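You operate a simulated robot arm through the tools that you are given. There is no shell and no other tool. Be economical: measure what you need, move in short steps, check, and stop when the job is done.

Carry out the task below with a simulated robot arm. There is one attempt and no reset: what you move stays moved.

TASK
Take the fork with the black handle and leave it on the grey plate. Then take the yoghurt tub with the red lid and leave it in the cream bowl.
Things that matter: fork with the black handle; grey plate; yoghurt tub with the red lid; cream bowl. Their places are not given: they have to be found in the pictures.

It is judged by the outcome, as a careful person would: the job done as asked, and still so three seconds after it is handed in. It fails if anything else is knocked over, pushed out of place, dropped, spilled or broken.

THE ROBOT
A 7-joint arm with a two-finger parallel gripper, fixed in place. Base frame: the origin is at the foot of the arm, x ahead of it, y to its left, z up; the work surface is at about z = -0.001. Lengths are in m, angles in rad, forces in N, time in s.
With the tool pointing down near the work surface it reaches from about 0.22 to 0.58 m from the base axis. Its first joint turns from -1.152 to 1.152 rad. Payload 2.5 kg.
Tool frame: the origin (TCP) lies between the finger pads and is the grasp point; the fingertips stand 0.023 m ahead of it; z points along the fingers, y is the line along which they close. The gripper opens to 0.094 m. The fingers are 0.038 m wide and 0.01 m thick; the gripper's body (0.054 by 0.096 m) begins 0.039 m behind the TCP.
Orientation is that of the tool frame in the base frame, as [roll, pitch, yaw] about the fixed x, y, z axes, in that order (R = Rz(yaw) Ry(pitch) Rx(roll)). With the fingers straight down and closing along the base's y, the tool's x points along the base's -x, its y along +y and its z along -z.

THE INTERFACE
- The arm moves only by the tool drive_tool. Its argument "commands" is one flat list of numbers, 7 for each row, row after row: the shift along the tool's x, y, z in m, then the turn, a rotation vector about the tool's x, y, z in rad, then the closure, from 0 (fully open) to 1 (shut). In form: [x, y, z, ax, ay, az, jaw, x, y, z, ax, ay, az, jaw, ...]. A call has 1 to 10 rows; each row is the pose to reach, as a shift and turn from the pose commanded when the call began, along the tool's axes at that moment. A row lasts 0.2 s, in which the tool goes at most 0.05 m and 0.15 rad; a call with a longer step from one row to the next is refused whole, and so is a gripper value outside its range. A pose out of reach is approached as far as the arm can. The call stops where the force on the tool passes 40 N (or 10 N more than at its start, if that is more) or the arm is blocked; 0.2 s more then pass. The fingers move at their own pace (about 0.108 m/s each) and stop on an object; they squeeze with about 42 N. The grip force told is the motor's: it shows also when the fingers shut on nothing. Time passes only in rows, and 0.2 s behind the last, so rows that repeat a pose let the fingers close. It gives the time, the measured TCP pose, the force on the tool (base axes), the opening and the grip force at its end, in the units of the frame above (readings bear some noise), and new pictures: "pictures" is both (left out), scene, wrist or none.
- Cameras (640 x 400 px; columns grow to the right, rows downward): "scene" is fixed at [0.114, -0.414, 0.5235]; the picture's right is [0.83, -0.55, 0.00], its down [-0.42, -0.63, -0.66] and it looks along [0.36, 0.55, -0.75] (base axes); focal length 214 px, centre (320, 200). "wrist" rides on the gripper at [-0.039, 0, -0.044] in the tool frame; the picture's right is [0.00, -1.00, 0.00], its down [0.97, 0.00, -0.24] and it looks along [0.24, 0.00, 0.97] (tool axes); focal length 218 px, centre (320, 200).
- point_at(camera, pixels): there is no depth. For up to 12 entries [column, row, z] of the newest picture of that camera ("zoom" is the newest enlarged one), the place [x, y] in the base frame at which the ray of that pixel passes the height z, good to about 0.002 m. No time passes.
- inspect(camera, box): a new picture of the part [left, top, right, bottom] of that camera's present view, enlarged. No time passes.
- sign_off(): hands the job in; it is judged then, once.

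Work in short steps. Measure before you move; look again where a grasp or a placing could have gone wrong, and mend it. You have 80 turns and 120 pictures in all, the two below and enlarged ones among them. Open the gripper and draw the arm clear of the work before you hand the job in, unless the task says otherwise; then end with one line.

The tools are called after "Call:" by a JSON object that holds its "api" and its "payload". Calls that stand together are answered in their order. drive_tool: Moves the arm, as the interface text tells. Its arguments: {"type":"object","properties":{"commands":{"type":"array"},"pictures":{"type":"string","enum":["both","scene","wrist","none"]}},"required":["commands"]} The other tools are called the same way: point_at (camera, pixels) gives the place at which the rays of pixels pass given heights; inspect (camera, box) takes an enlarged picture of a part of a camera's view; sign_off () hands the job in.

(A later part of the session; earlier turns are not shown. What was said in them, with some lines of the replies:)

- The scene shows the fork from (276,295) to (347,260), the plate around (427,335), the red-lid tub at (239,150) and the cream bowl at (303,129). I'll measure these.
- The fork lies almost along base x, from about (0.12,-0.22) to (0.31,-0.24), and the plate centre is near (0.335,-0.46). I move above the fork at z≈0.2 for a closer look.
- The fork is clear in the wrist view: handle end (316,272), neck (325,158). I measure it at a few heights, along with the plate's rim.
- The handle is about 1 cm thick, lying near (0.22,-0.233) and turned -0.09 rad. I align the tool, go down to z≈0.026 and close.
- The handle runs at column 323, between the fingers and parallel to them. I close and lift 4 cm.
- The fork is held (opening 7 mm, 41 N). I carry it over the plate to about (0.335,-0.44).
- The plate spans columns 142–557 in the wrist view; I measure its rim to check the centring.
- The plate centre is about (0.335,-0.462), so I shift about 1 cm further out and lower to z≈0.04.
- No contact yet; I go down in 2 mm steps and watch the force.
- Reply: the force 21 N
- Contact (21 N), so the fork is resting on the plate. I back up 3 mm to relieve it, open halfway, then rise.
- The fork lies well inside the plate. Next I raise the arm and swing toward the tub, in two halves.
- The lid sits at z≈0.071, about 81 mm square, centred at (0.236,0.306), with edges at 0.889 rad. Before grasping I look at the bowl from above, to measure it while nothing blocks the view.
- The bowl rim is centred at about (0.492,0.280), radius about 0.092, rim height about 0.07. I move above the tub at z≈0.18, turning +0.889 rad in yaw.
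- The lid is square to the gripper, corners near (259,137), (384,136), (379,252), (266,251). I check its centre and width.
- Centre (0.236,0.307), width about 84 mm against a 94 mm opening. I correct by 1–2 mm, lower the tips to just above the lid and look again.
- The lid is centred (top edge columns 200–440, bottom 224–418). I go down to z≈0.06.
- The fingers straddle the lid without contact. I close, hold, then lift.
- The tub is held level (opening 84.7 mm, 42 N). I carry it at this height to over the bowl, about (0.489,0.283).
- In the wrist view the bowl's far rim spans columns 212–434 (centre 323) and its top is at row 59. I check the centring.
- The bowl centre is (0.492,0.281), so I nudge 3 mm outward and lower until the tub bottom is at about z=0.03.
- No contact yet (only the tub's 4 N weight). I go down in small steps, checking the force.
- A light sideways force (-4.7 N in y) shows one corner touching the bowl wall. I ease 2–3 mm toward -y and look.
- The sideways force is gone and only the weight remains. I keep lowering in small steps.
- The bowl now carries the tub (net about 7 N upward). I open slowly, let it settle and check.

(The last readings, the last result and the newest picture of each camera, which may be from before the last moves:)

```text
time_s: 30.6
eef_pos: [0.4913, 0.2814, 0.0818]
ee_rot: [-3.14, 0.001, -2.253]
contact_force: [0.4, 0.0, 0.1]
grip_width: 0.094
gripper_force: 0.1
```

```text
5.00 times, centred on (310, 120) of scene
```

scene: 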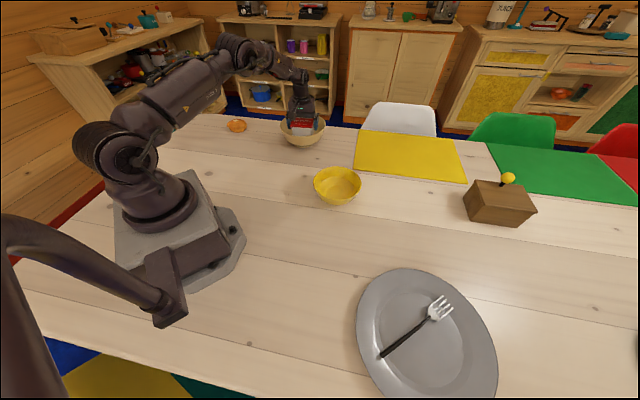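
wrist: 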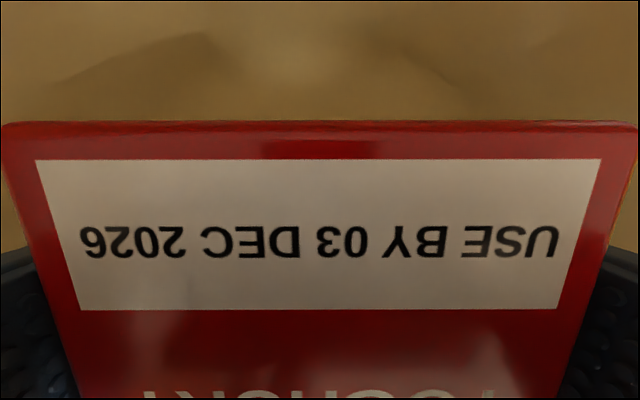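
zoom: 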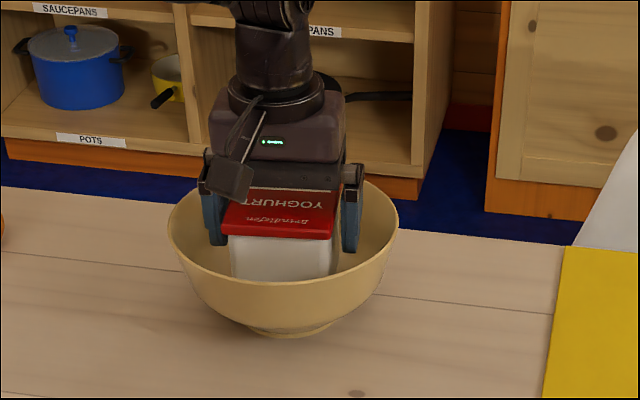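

The tub is released and stands nearly level. I withdraw straight up, slowly at first.

Call:
{"api": "drive_tool", "payload": {"commands": [0, 0, -0.01, 0, 0, 0, 0, 0, 0, -0.02, 0, 0, 0, 0, 0, 0, -0.035, 0, 0, 0, 0, 0, 0, -0.06, 0, 0, 0, 0, 0, 0, -0.1, 0, 0, 0, 0, 0.02, 0, -0.14, 0, 0, 0, 0, 0.05, 0, -0.17, 0, 0, 0, 0, 0.09, 0, -0.19, 0, 0, 0, 0, 0.13, 0, -0.2, 0, 0, 0, 0]}}

Call:
{"api": "inspect", "payload": {"camera": "scene", "box": [250, 80, 370, 160]}}

```text
time_s: 32.6
eef_pos: [0.4098, 0.1807, 0.2818]
ee_rot: [3.14, 0.0, -2.254]
contact_force: [-0.3, 0.9, -0.6]
grip_width: 0.0937
gripper_force: 0.0
```

scene: 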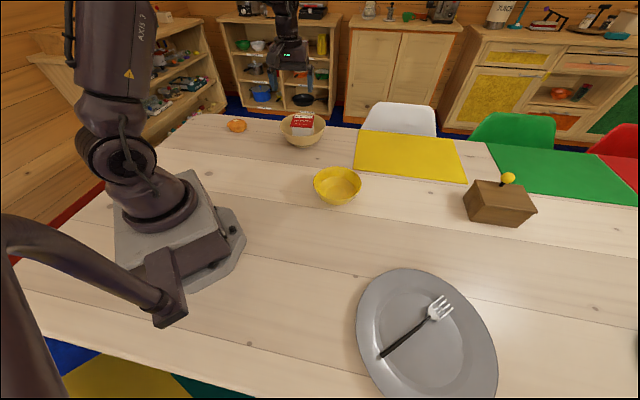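
wrist: 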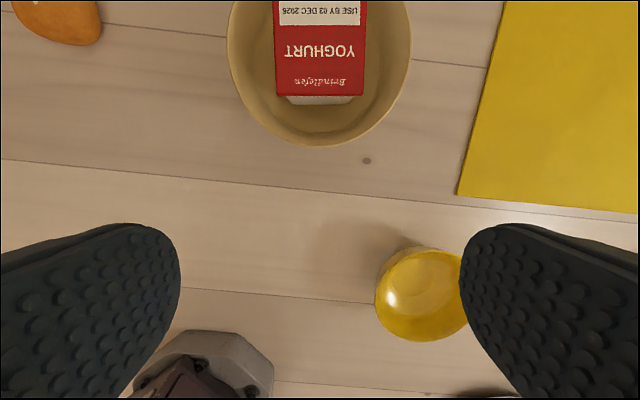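

```text
5.00 times, centred on (310, 120) of scene
```

zoom: 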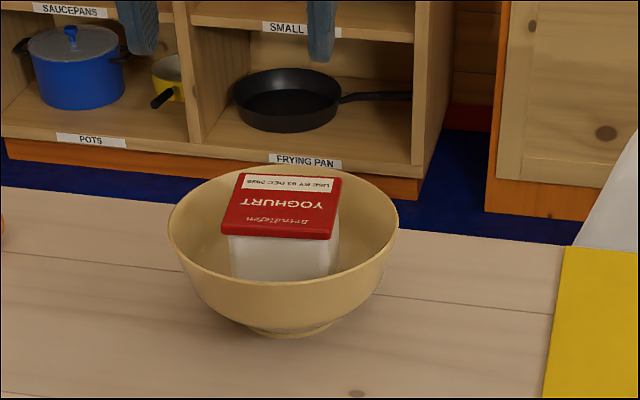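

The tub stands in the cream bowl, the fork lies on the plate, everything else is in place and the arm is clear. I hand it in.

Call:
{"api": "sign_off", "payload": {}}

```text
The job is handed in.
```

The fork with the black handle is on the grey plate and the yoghurt tub with the red lid is in the cream bowl; nothing else was disturbed.
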